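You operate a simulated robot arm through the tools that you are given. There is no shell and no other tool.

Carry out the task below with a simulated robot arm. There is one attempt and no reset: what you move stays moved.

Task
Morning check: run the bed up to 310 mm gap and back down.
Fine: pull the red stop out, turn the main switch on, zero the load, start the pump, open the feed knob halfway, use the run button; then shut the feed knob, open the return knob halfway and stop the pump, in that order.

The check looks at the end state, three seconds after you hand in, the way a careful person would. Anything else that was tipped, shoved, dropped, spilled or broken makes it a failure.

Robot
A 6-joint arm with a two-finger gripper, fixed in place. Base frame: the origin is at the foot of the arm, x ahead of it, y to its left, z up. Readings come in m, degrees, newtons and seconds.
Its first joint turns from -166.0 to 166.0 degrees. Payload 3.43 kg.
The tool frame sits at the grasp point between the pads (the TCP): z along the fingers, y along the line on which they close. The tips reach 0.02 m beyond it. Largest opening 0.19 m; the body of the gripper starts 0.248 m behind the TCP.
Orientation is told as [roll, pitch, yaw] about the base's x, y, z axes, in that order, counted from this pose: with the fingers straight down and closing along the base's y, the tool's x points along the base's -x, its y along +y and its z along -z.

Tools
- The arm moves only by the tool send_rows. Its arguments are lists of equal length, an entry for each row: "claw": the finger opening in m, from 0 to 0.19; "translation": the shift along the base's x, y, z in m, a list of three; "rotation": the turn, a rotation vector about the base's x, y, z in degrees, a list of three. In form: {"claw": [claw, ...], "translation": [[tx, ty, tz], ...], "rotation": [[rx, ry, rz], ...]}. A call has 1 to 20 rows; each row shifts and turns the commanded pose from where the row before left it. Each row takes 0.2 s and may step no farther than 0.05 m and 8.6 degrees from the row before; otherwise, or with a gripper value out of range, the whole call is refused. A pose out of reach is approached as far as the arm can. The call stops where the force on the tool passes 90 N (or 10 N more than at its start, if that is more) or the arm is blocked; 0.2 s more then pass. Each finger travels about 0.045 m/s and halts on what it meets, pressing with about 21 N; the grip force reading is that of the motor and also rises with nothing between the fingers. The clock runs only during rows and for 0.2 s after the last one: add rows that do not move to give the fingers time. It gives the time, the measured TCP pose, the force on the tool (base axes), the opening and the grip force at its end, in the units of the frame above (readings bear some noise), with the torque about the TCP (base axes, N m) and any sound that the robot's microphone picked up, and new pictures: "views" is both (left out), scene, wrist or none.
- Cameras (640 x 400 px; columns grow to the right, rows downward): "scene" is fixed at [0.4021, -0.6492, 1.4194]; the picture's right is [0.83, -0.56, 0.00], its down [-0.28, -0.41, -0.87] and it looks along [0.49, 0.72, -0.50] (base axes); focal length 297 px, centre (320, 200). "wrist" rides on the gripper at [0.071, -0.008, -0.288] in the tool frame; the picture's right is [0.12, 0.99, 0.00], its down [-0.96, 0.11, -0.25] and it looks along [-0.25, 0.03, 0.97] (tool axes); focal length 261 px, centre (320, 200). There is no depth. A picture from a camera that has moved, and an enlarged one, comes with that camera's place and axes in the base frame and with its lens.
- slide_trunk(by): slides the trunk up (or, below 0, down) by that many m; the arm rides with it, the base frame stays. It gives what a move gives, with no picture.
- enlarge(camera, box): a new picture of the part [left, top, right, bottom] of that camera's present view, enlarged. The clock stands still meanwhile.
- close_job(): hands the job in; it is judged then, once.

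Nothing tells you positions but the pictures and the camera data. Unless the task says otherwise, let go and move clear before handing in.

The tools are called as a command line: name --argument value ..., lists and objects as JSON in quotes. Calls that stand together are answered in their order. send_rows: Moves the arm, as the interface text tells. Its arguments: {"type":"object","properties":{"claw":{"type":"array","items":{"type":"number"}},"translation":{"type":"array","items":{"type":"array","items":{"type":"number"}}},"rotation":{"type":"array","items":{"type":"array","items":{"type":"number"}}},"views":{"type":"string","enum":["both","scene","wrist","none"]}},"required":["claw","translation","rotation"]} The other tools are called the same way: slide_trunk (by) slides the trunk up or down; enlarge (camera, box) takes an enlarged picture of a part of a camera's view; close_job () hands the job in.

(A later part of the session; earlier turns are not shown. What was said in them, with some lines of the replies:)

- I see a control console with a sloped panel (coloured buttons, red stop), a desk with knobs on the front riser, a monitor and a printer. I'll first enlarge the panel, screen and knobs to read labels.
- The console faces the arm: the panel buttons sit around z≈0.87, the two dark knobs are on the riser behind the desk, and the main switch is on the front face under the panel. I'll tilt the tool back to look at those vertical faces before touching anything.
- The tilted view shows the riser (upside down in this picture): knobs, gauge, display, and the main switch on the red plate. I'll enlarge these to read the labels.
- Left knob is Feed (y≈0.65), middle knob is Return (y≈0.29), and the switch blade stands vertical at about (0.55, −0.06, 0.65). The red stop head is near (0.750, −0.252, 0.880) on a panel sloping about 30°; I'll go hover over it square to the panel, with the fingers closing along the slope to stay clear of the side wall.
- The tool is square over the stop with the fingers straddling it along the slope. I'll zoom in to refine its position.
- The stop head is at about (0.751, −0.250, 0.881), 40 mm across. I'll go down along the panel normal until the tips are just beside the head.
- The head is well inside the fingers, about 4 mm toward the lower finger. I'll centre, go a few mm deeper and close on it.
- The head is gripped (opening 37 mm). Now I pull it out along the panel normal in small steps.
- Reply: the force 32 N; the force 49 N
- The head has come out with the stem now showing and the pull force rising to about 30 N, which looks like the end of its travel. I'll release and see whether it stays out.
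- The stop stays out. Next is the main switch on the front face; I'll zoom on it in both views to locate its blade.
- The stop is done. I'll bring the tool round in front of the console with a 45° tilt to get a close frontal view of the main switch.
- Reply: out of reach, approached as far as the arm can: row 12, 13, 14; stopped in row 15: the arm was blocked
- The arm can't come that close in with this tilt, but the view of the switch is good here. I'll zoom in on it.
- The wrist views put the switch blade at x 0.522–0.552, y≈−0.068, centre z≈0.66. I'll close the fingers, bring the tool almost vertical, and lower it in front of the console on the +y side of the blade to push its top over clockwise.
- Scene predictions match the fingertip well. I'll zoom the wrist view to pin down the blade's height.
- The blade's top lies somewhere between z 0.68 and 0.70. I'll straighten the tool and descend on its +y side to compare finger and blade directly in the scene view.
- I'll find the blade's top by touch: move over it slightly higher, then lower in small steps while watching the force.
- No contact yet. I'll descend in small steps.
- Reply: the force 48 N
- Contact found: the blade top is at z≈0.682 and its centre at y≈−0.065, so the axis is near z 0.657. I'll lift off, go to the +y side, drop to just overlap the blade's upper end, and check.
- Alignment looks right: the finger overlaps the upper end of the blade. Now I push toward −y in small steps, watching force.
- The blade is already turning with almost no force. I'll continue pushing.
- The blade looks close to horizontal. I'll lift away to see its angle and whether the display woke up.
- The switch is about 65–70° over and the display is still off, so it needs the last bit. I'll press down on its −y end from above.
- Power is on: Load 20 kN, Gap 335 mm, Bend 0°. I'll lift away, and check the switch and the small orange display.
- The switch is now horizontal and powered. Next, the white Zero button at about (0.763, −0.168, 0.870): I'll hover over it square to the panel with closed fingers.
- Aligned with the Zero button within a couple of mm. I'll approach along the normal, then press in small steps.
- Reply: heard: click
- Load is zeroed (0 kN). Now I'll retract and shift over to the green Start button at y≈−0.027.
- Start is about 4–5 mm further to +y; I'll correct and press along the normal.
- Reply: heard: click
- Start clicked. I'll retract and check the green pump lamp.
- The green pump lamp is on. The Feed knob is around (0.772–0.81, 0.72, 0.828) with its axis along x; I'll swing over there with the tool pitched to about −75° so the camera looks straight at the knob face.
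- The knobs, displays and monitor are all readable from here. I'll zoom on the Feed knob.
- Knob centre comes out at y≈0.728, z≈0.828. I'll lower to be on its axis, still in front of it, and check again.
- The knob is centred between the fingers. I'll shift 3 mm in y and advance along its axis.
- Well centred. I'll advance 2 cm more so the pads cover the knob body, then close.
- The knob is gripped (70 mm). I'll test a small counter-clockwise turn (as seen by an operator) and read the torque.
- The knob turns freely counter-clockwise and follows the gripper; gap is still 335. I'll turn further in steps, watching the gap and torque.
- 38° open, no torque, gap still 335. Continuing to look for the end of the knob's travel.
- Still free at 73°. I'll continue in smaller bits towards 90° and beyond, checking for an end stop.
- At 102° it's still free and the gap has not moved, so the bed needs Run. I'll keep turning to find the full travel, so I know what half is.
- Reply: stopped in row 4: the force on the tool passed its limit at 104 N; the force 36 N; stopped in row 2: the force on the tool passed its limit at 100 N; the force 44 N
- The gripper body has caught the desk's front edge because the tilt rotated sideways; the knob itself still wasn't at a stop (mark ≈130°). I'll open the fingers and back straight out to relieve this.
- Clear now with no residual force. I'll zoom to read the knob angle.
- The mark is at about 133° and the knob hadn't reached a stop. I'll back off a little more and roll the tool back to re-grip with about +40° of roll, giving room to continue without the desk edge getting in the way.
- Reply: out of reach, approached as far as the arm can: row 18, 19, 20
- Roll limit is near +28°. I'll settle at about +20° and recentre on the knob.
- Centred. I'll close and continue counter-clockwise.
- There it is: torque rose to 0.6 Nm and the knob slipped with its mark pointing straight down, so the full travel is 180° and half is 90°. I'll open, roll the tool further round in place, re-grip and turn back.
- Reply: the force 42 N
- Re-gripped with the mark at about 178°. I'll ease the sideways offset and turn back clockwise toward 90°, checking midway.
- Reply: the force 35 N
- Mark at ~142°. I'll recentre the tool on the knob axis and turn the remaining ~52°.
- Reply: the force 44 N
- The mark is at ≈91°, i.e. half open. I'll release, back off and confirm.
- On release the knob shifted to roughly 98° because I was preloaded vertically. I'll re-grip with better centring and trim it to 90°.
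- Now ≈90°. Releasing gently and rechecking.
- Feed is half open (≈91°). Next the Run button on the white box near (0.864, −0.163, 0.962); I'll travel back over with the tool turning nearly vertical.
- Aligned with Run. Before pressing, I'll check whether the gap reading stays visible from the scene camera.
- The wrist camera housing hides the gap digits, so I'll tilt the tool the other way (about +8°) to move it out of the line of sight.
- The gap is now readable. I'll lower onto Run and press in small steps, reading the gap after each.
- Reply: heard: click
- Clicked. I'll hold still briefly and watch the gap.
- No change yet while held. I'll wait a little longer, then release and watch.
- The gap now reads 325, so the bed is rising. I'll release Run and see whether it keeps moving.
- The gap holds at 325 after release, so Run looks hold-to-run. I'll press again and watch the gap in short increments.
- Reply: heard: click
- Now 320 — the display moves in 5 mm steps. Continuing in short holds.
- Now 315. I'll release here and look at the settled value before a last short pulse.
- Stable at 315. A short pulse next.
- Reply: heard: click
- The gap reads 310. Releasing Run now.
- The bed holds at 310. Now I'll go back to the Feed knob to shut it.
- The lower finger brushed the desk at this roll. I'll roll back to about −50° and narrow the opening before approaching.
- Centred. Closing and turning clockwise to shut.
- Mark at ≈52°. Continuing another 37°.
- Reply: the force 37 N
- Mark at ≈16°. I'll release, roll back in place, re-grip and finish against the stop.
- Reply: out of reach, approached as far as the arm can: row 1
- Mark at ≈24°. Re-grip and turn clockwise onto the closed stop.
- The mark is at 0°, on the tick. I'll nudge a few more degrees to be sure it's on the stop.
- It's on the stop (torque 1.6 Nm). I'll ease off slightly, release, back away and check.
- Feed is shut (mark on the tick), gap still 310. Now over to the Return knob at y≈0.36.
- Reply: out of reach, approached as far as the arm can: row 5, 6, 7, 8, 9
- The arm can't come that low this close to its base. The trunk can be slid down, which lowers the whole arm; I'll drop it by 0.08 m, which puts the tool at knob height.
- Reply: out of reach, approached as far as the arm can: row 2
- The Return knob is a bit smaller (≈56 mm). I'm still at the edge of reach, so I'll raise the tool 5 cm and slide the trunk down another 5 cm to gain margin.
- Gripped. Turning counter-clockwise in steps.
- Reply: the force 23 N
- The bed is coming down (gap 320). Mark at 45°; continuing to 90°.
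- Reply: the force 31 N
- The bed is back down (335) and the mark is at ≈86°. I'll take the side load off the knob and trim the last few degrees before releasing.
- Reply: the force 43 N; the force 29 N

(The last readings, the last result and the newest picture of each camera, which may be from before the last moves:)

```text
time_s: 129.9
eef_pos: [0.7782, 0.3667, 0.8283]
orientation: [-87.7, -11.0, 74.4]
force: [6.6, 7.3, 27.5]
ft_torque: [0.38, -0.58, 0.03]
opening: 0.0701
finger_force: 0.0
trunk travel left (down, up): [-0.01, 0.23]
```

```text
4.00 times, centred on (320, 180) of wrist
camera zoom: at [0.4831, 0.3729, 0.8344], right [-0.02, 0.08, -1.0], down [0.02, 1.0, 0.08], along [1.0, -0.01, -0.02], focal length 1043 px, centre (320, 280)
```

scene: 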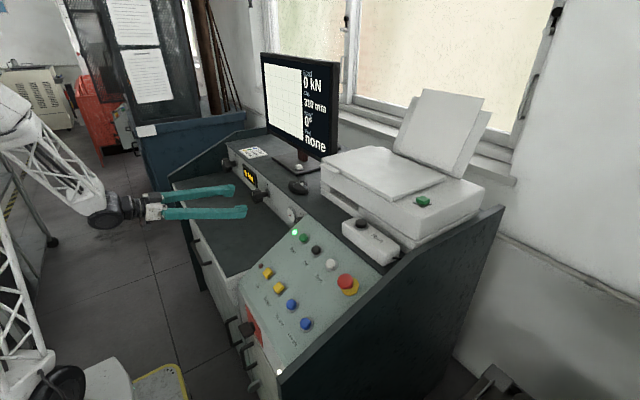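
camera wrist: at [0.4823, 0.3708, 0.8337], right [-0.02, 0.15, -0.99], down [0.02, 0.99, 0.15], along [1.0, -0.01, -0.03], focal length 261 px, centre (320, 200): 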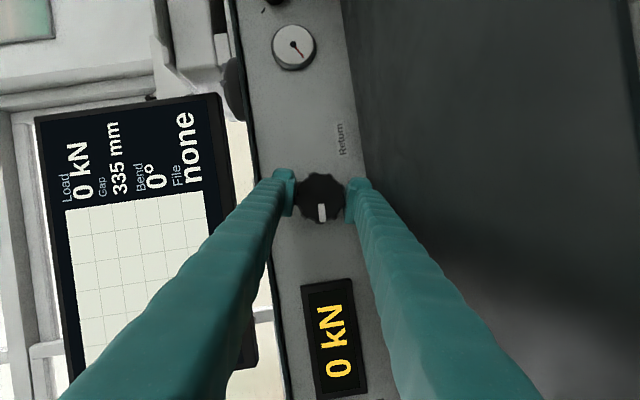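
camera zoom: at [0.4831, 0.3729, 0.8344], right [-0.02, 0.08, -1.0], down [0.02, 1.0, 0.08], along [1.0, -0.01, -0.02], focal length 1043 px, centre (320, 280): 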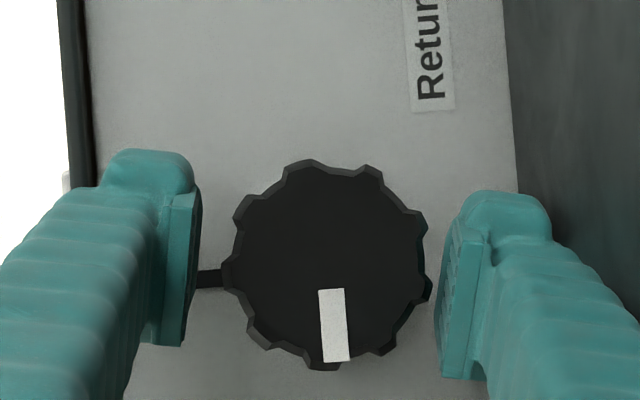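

The knob is free with the mark at 90°, but the lower finger is resting on the desk. I'll close slightly to take the pressure off, then back straight out.

send_rows --claw '[0.067, 0.067, 0.067, 0.067, 0.067]' --translation '[[0, 0, 0], [0, 0, 0.001], [-0.02, 0, 0], [-0.03, 0, 0], [-0.03, 0, 0]]' --rotation '[[0, 0, 0], [0, 0, 0], [0, 0, 0], [0, 0, 0], [0, 0, 0]]' --views "wrist"

enlarge --camera "wrist" --box '[240, 130, 400, 230]'

```text
time_s: 131.1
eef_pos: [0.6964, 0.3655, 0.8253]
orientation: [-87.5, -10.9, 74.5]
force: [1.3, -0.2, 2.5]
ft_torque: [0.06, -0.04, -0.03]
opening: 0.066
finger_force: 0.1
trunk travel left (down, up): [-0.01, 0.23]
camera wrist: at [0.4021, 0.3722, 0.8335], right [-0.02, 0.08, -1.0], down [0.02, 1.0, 0.08], along [1.0, -0.02, -0.02], focal length 261 px, centre (320, 200)
```

wrist: 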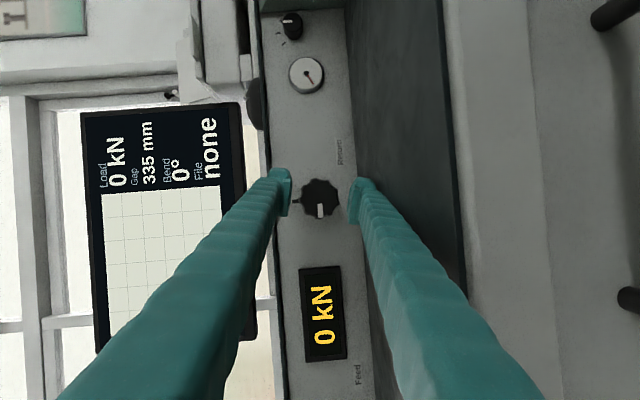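

```text
4.00 times, centred on (320, 180) of wrist
camera zoom: at [0.4021, 0.3722, 0.8335], right [-0.02, 0.08, -1.0], down [0.02, 1.0, 0.08], along [1.0, -0.02, -0.02], focal length 1043 px, centre (320, 280)
```

zoom: 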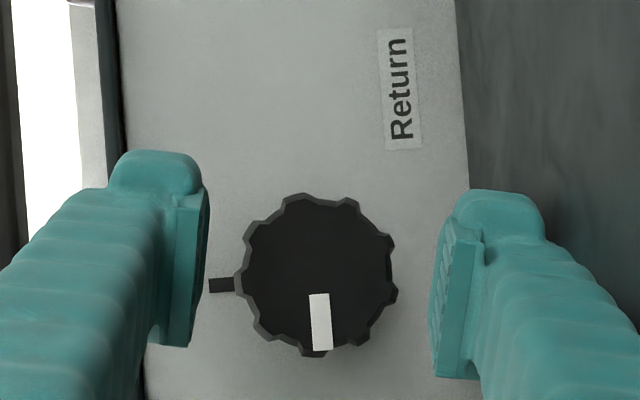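

Return is half open (mark ≈89°), gap 335, feed shut. Now I'll lift clear, roll the tool back upright, and head to the black Off button.

send_rows --claw '[0.067, 0.067, 0.05, 0.02, 0.0, 0.0, 0.0, 0.0, 0.0, 0.0, 0.0, 0.0, 0.0]' --translation '[[-0.01, 0, 0.035], [-0.01, 0, 0.035], [0, -0.01, 0.012], [0, -0.01, 0.012], [0, -0.01, 0.012], [0, -0.01, 0.012], [0, -0.01, 0.01], [0, -0.01, 0.01], [0, -0.01, 0.01], [0, -0.01, 0.01], [0, -0.01, 0.01], [0, -0.01, 0.01], [0, 0, 0]]' --rotation '[[0, 0, 0], [0, 0, 0], [8, 0, 0], [8, 0, 0], [8, 0, 0], [8, 0, 0], [8, 0, 0], [8, 0, 0], [8, 0, 0], [8, 0, 0], [8, 0, 0], [8, 0, 0], [0, 0, 0]]' --views "both"

```text
time_s: 133.9
eef_pos: [0.6775, 0.2663, 1.0039]
orientation: [4.8, -74.6, -5.3]
force: [0.1, 0.0, 0.4]
ft_torque: [0.0, 0.01, -0.03]
opening: 0.0001
finger_force: 21.0
trunk travel left (down, up): [-0.01, 0.23]
camera wrist: at [0.3832, 0.2605, 1.0119], right [-0.02, 1.0, -0.09], down [0.02, 0.09, 1.0], along [1.0, 0.02, -0.02], focal length 261 px, centre (320, 200)
```

scene: 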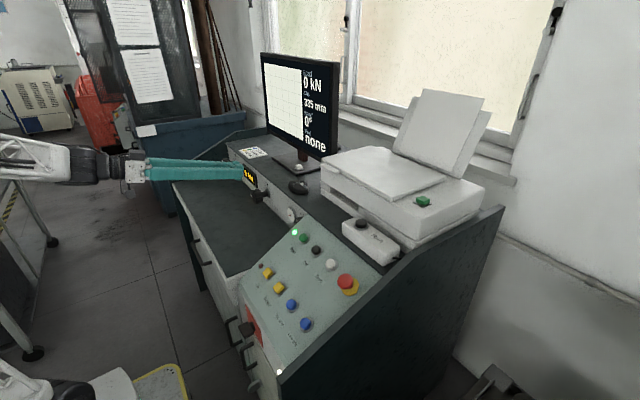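
wrist: 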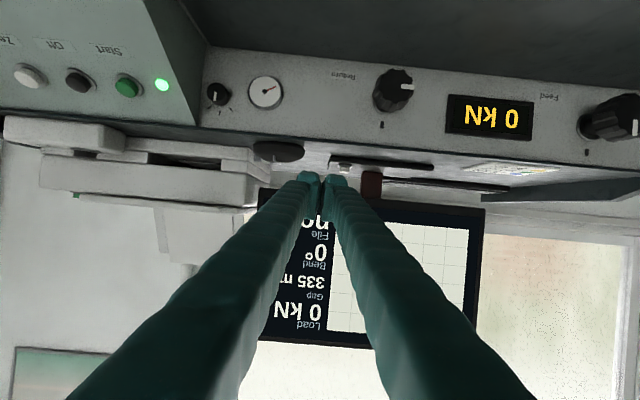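

Both knobs look right from here. I'll restore the trunk height, then go to Off.

slide_trunk --by 0.14

enlarge --camera "wrist" --box '[360, 40, 640, 215]'

```text
time_s: 135.5
eef_pos: [0.6774, 0.2674, 1.1445]
orientation: [4.4, -74.7, -5.0]
force: [-0.7, 0.5, -0.3]
ft_torque: [0.02, 0.0, 0.0]
opening: 0.0
finger_force: 21.4
trunk travel left (down, up): [-0.15, 0.09]
```

```text
2.29 times, centred on (500, 128) of wrist
camera zoom: at [0.3832, 0.2605, 1.1518], right [-0.02, 1.0, -0.09], down [0.02, 0.09, 1.0], along [1.0, 0.02, -0.02], focal length 596 px, centre (-91, 366)
```

zoom: 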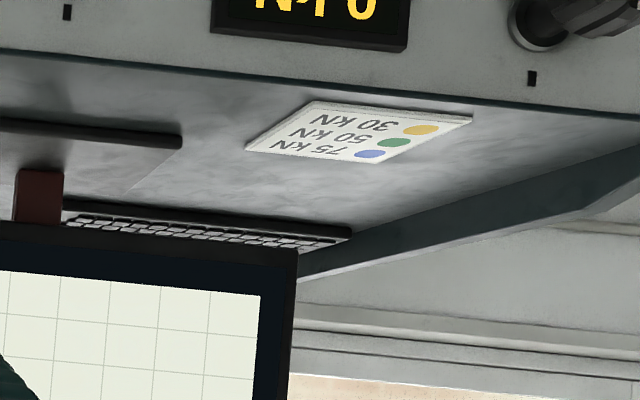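

send_rows --claw '[0.0, 0.0, 0.0, 0.0, 0.0, 0.0, 0.0, 0.0, 0.0, 0.0]' --translation '[[0.0, -0.0403, -0.01], [0.006, -0.0403, -0.022], [0.006, -0.0403, -0.022], [0.006, -0.0403, -0.022], [0.006, -0.0403, -0.022], [0.006, -0.0403, -0.022], [0.007, -0.0403, -0.024], [0.007, -0.0403, -0.024], [0.0066, -0.0403, -0.024], [0, 0, 0]]' --rotation '[[0, 5, 0], [0, 5, 0], [0, 5, 0], [0, 5, 0], [0, 5, 0], [0, 5, 0], [0, 5, 0], [0, 5, 0], [0, 4.7, 0], [0, 0, 0]]' --views "both"

enlarge --camera "wrist" --box '[240, 130, 400, 230]'

enlarge --camera "scene" --box '[270, 210, 370, 290]'

```text
time_s: 137.7
eef_pos: [0.7273, -0.0969, 0.9518]
orientation: [0.5, -30.0, -1.5]
force: [-1.3, 0.7, -0.1]
ft_torque: [0.01, 0.02, 0.01]
opening: 0.0
finger_force: 21.0
trunk travel left (down, up): [-0.15, 0.09]
camera wrist: at [0.5243, -0.1029, 1.1655], right [-0.08, 1.0, -0.05], down [0.71, 0.09, 0.69], along [0.7, 0.02, -0.72], focal length 261 px, centre (320, 200)
```

scene: 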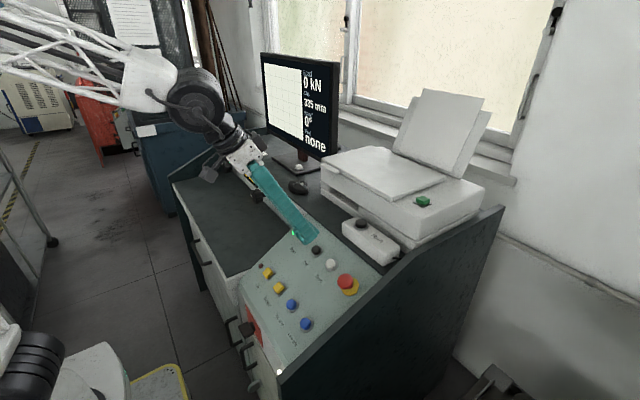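
wrist: 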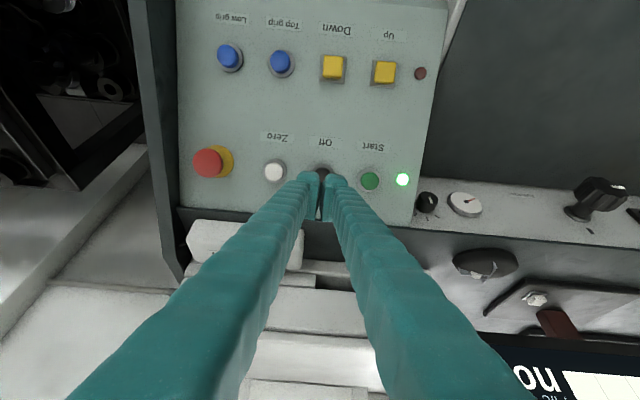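

```text
4.00 times, centred on (320, 180) of wrist
camera zoom: at [0.5243, -0.1029, 1.1655], right [-0.08, 1.0, -0.05], down [0.71, 0.09, 0.69], along [0.7, 0.02, -0.72], focal length 1043 px, centre (320, 280)
```

zoom: 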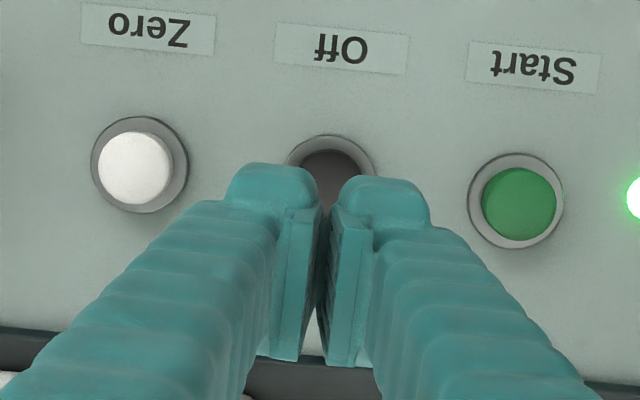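

```text
5.00 times, centred on (320, 250) of scene
camera zoom: at [0.4021, -0.6492, 1.4194], right [0.83, -0.56, 0.0], down [-0.28, -0.41, -0.87], along [0.49, 0.72, -0.5], focal length 1485 px, centre (320, -50)
```

zoom: 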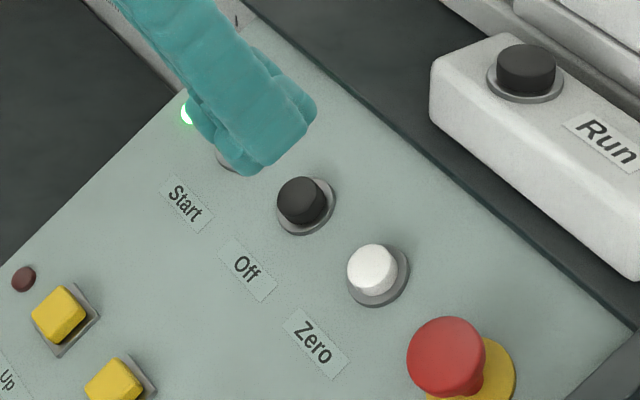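

Off sits 3 mm to +y of the tool. I'll align and press along the normal.

send_rows --claw '[0.0, 0.0, 0.0, 0.0, 0.0]' --translation '[[0.0007, 0.0025, -0.0218], [0.01, 0, -0.0173], [0.0085, 0, -0.0147], [0.0015, 0, -0.0026], [0, 0, 0]]' --rotation '[[0, 0, 0], [0, 0, 0], [0, 0, 0], [0, 0, 0], [0, 0, 0]]' --views "none"

enlarge --camera "scene" --box '[270, 210, 370, 290]'

```text
time_s: 138.9
eef_pos: [0.7481, -0.0939, 0.896]
orientation: [0.6, -29.9, -1.5]
force: [0.2, 0.6, 0.2]
ft_torque: [-0.02, 0.01, -0.02]
opening: 0.0
finger_force: 20.5
trunk travel left (down, up): [-0.15, 0.09]
```

```text
5.00 times, centred on (320, 250) of scene
camera zoom: at [0.4021, -0.6492, 1.4194], right [0.83, -0.56, 0.0], down [-0.28, -0.41, -0.87], along [0.49, 0.72, -0.5], focal length 1485 px, centre (320, -50)
```

zoom: 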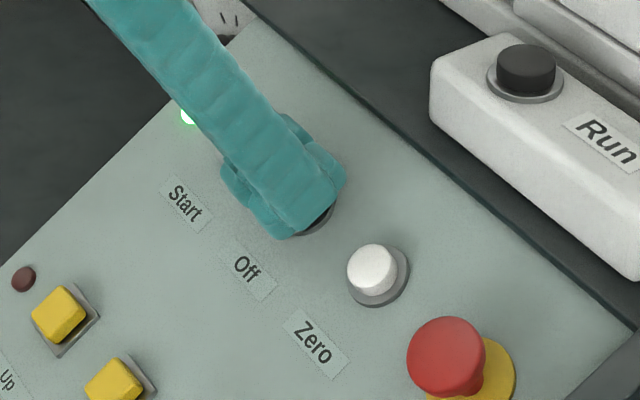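

send_rows --claw '[0.0, 0.0, 0.0, 0.0]' --translation '[[0.0015, 0, -0.0026], [0.0015, 0, -0.0026], [0.0015, 0, -0.0026], [0, 0, 0]]' --rotation '[[0, 0, 0], [0, 0, 0], [0, 0, 0], [0, 0, 0]]' --views "none"

enlarge --camera "scene" --box '[270, 210, 370, 290]'

```text
time_s: 139.9
eef_pos: [0.7553, -0.0933, 0.8862]
orientation: [0.4, -29.9, -1.5]
force: [-1.0, -0.2, 3.6]
ft_torque: [-0.04, -0.01, 0.02]
opening: 0.0
finger_force: 21.3
trunk travel left (down, up): [-0.15, 0.09]
heard: click
```

```text
5.00 times, centred on (320, 250) of scene
camera zoom: at [0.4021, -0.6492, 1.4194], right [0.83, -0.56, 0.0], down [-0.28, -0.41, -0.87], along [0.49, 0.72, -0.5], focal length 1485 px, centre (320, -50)
```

zoom: 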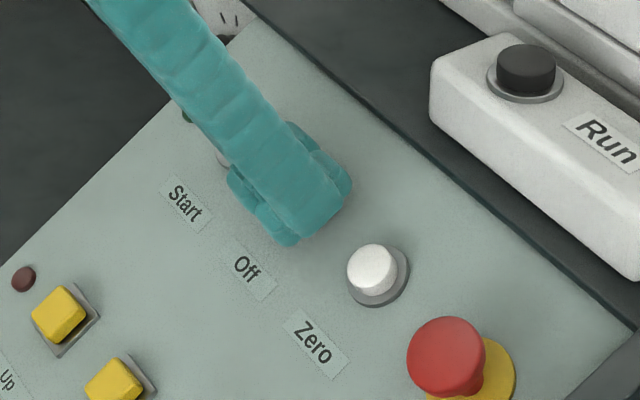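

Clicked and the green lamp is out. I'll retract, move up and back to a clear pose, and inspect everything.

send_rows --claw '[0.0, 0.0, 0.0, 0.0, 0.0, 0.0, 0.0, 0.0, 0.0]' --translation '[[-0.0125, 0, 0.0217], [-0.0125, 0, 0.0217], [-0.02, 0, 0.035], [-0.02, 0.02, 0.035], [-0.03, 0.03, 0.02], [-0.03, 0.03, 0.02], [-0.03, 0.03, 0.02], [-0.03, 0.03, 0.01], [0, 0, 0]]' --rotation '[[0, 0, 0], [0, 0, 0], [0, -4, 0], [0, -4, 0], [0, -4, 0], [0, -4, 0], [0, 0, 0], [0, 0, 0], [0, 0, 0]]' --views "both"

enlarge --camera "scene" --box '[170, 60, 350, 210]'

enlarge --camera "scene" --box '[230, 200, 410, 350]'

enlarge --camera "wrist" --box '[360, 100, 640, 275]'

```text
time_s: 141.9
eef_pos: [0.5674, 0.0467, 1.0702]
orientation: [1.1, -45.9, -1.9]
force: [-1.0, -0.1, -0.3]
ft_torque: [0.0, -0.02, -0.01]
opening: 0.0
finger_force: 21.4
trunk travel left (down, up): [-0.15, 0.09]
camera wrist: at [0.3137, 0.0407, 1.2193], right [-0.06, 1.0, -0.07], down [0.49, 0.09, 0.86], along [0.87, 0.02, -0.5], focal length 261 px, centre (320, 200)
```

scene: 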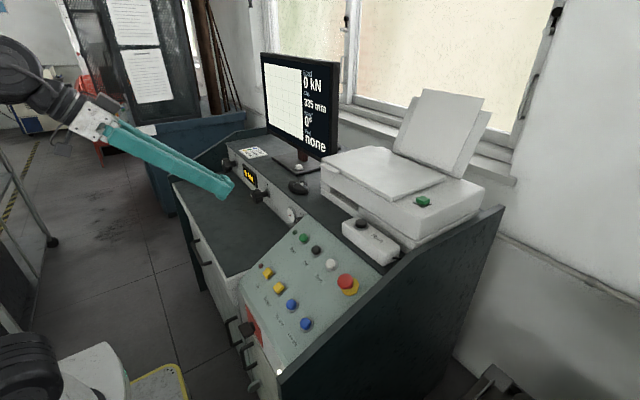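
wrist: 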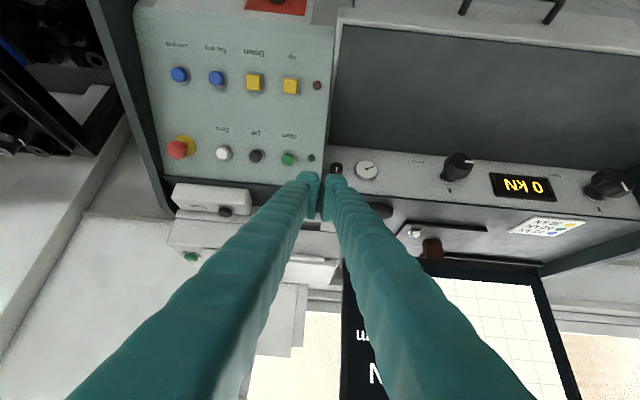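

```text
2.67 times, centred on (260, 135) of scene
camera zoom: at [0.4021, -0.6492, 1.4194], right [0.83, -0.56, 0.0], down [-0.28, -0.41, -0.87], along [0.49, 0.72, -0.5], focal length 792 px, centre (480, 373)
```

zoom: 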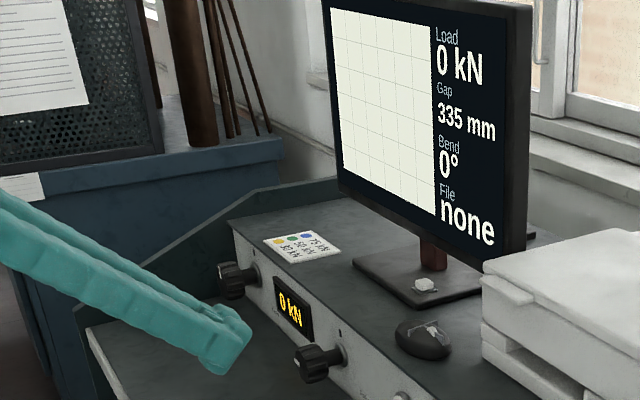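

```text
2.67 times, centred on (320, 275) of scene
camera zoom: at [0.4021, -0.6492, 1.4194], right [0.83, -0.56, 0.0], down [-0.28, -0.41, -0.87], along [0.49, 0.72, -0.5], focal length 792 px, centre (320, 0)
```

zoom: 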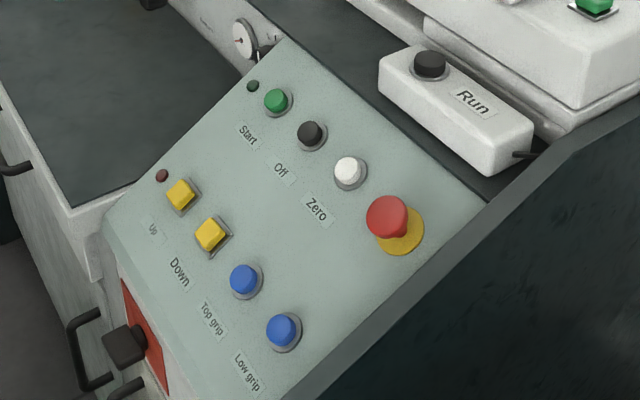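

```text
2.29 times, centred on (500, 188) of wrist
camera zoom: at [0.3137, 0.0407, 1.2193], right [-0.06, 1.0, -0.07], down [0.49, 0.09, 0.86], along [0.87, 0.02, -0.5], focal length 596 px, centre (-91, 229)
```

zoom: 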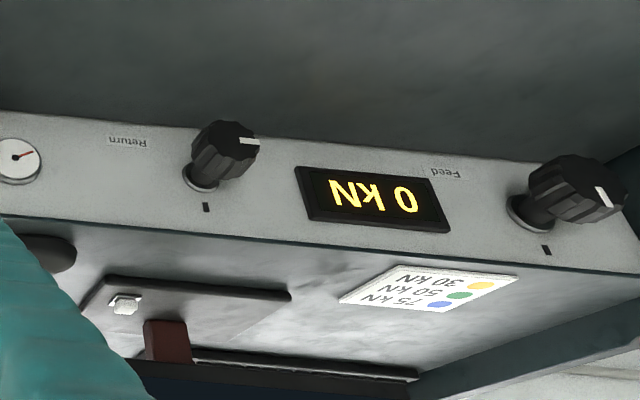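

Everything reads as asked: the stop is out, the main switch is on, Load is 0 and Gap is back to 335. Feed is shut on its tick, Return is at about 90°, and the pump lamp is off. The arm is clear, so I'm handing in.

One assumption: I measured a 180° range on Feed and took Return to be the same.

close_job

```text
The job is handed in.
```

I ran the morning check in the order you gave and handed the job in; I haven't seen a verdict yet. The bed went from a 335 mm gap up to 310 mm and came back down to 335 mm.

At hand-in, from the pictures:

| Item | State |
|---|---|
| Red stop | Pulled out |
| Main switch | On, pilot lamp lit |
| Load | Zeroed from 20 kN, reads 0 kN |
| Gap | 335 mm |
| Feed knob | Shut, mark on its tick |
| Return knob | Mark at about 89°, taken as half open |
| Pump | Off, green lamp out |

- **Return half-open point:** I found Feed's full travel by turning it to its stop, 180°, so half is 90°. I assumed Return has the same travel and did not turn it to its stop.
- **310 mm reading:** the display moves in 5 mm steps and Run only lifts the bed while held. I stopped when it showed 310, so the true gap could be a couple of millimetres off.
- **Desk contact:** while I was finding Feed's stop, the gripper body caught the desk's front edge and the force limit (about 100 N) halted the move twice. A finger also rested on the desk twice while I worked at the knobs. I saw nothing shifted or marked afterwards.
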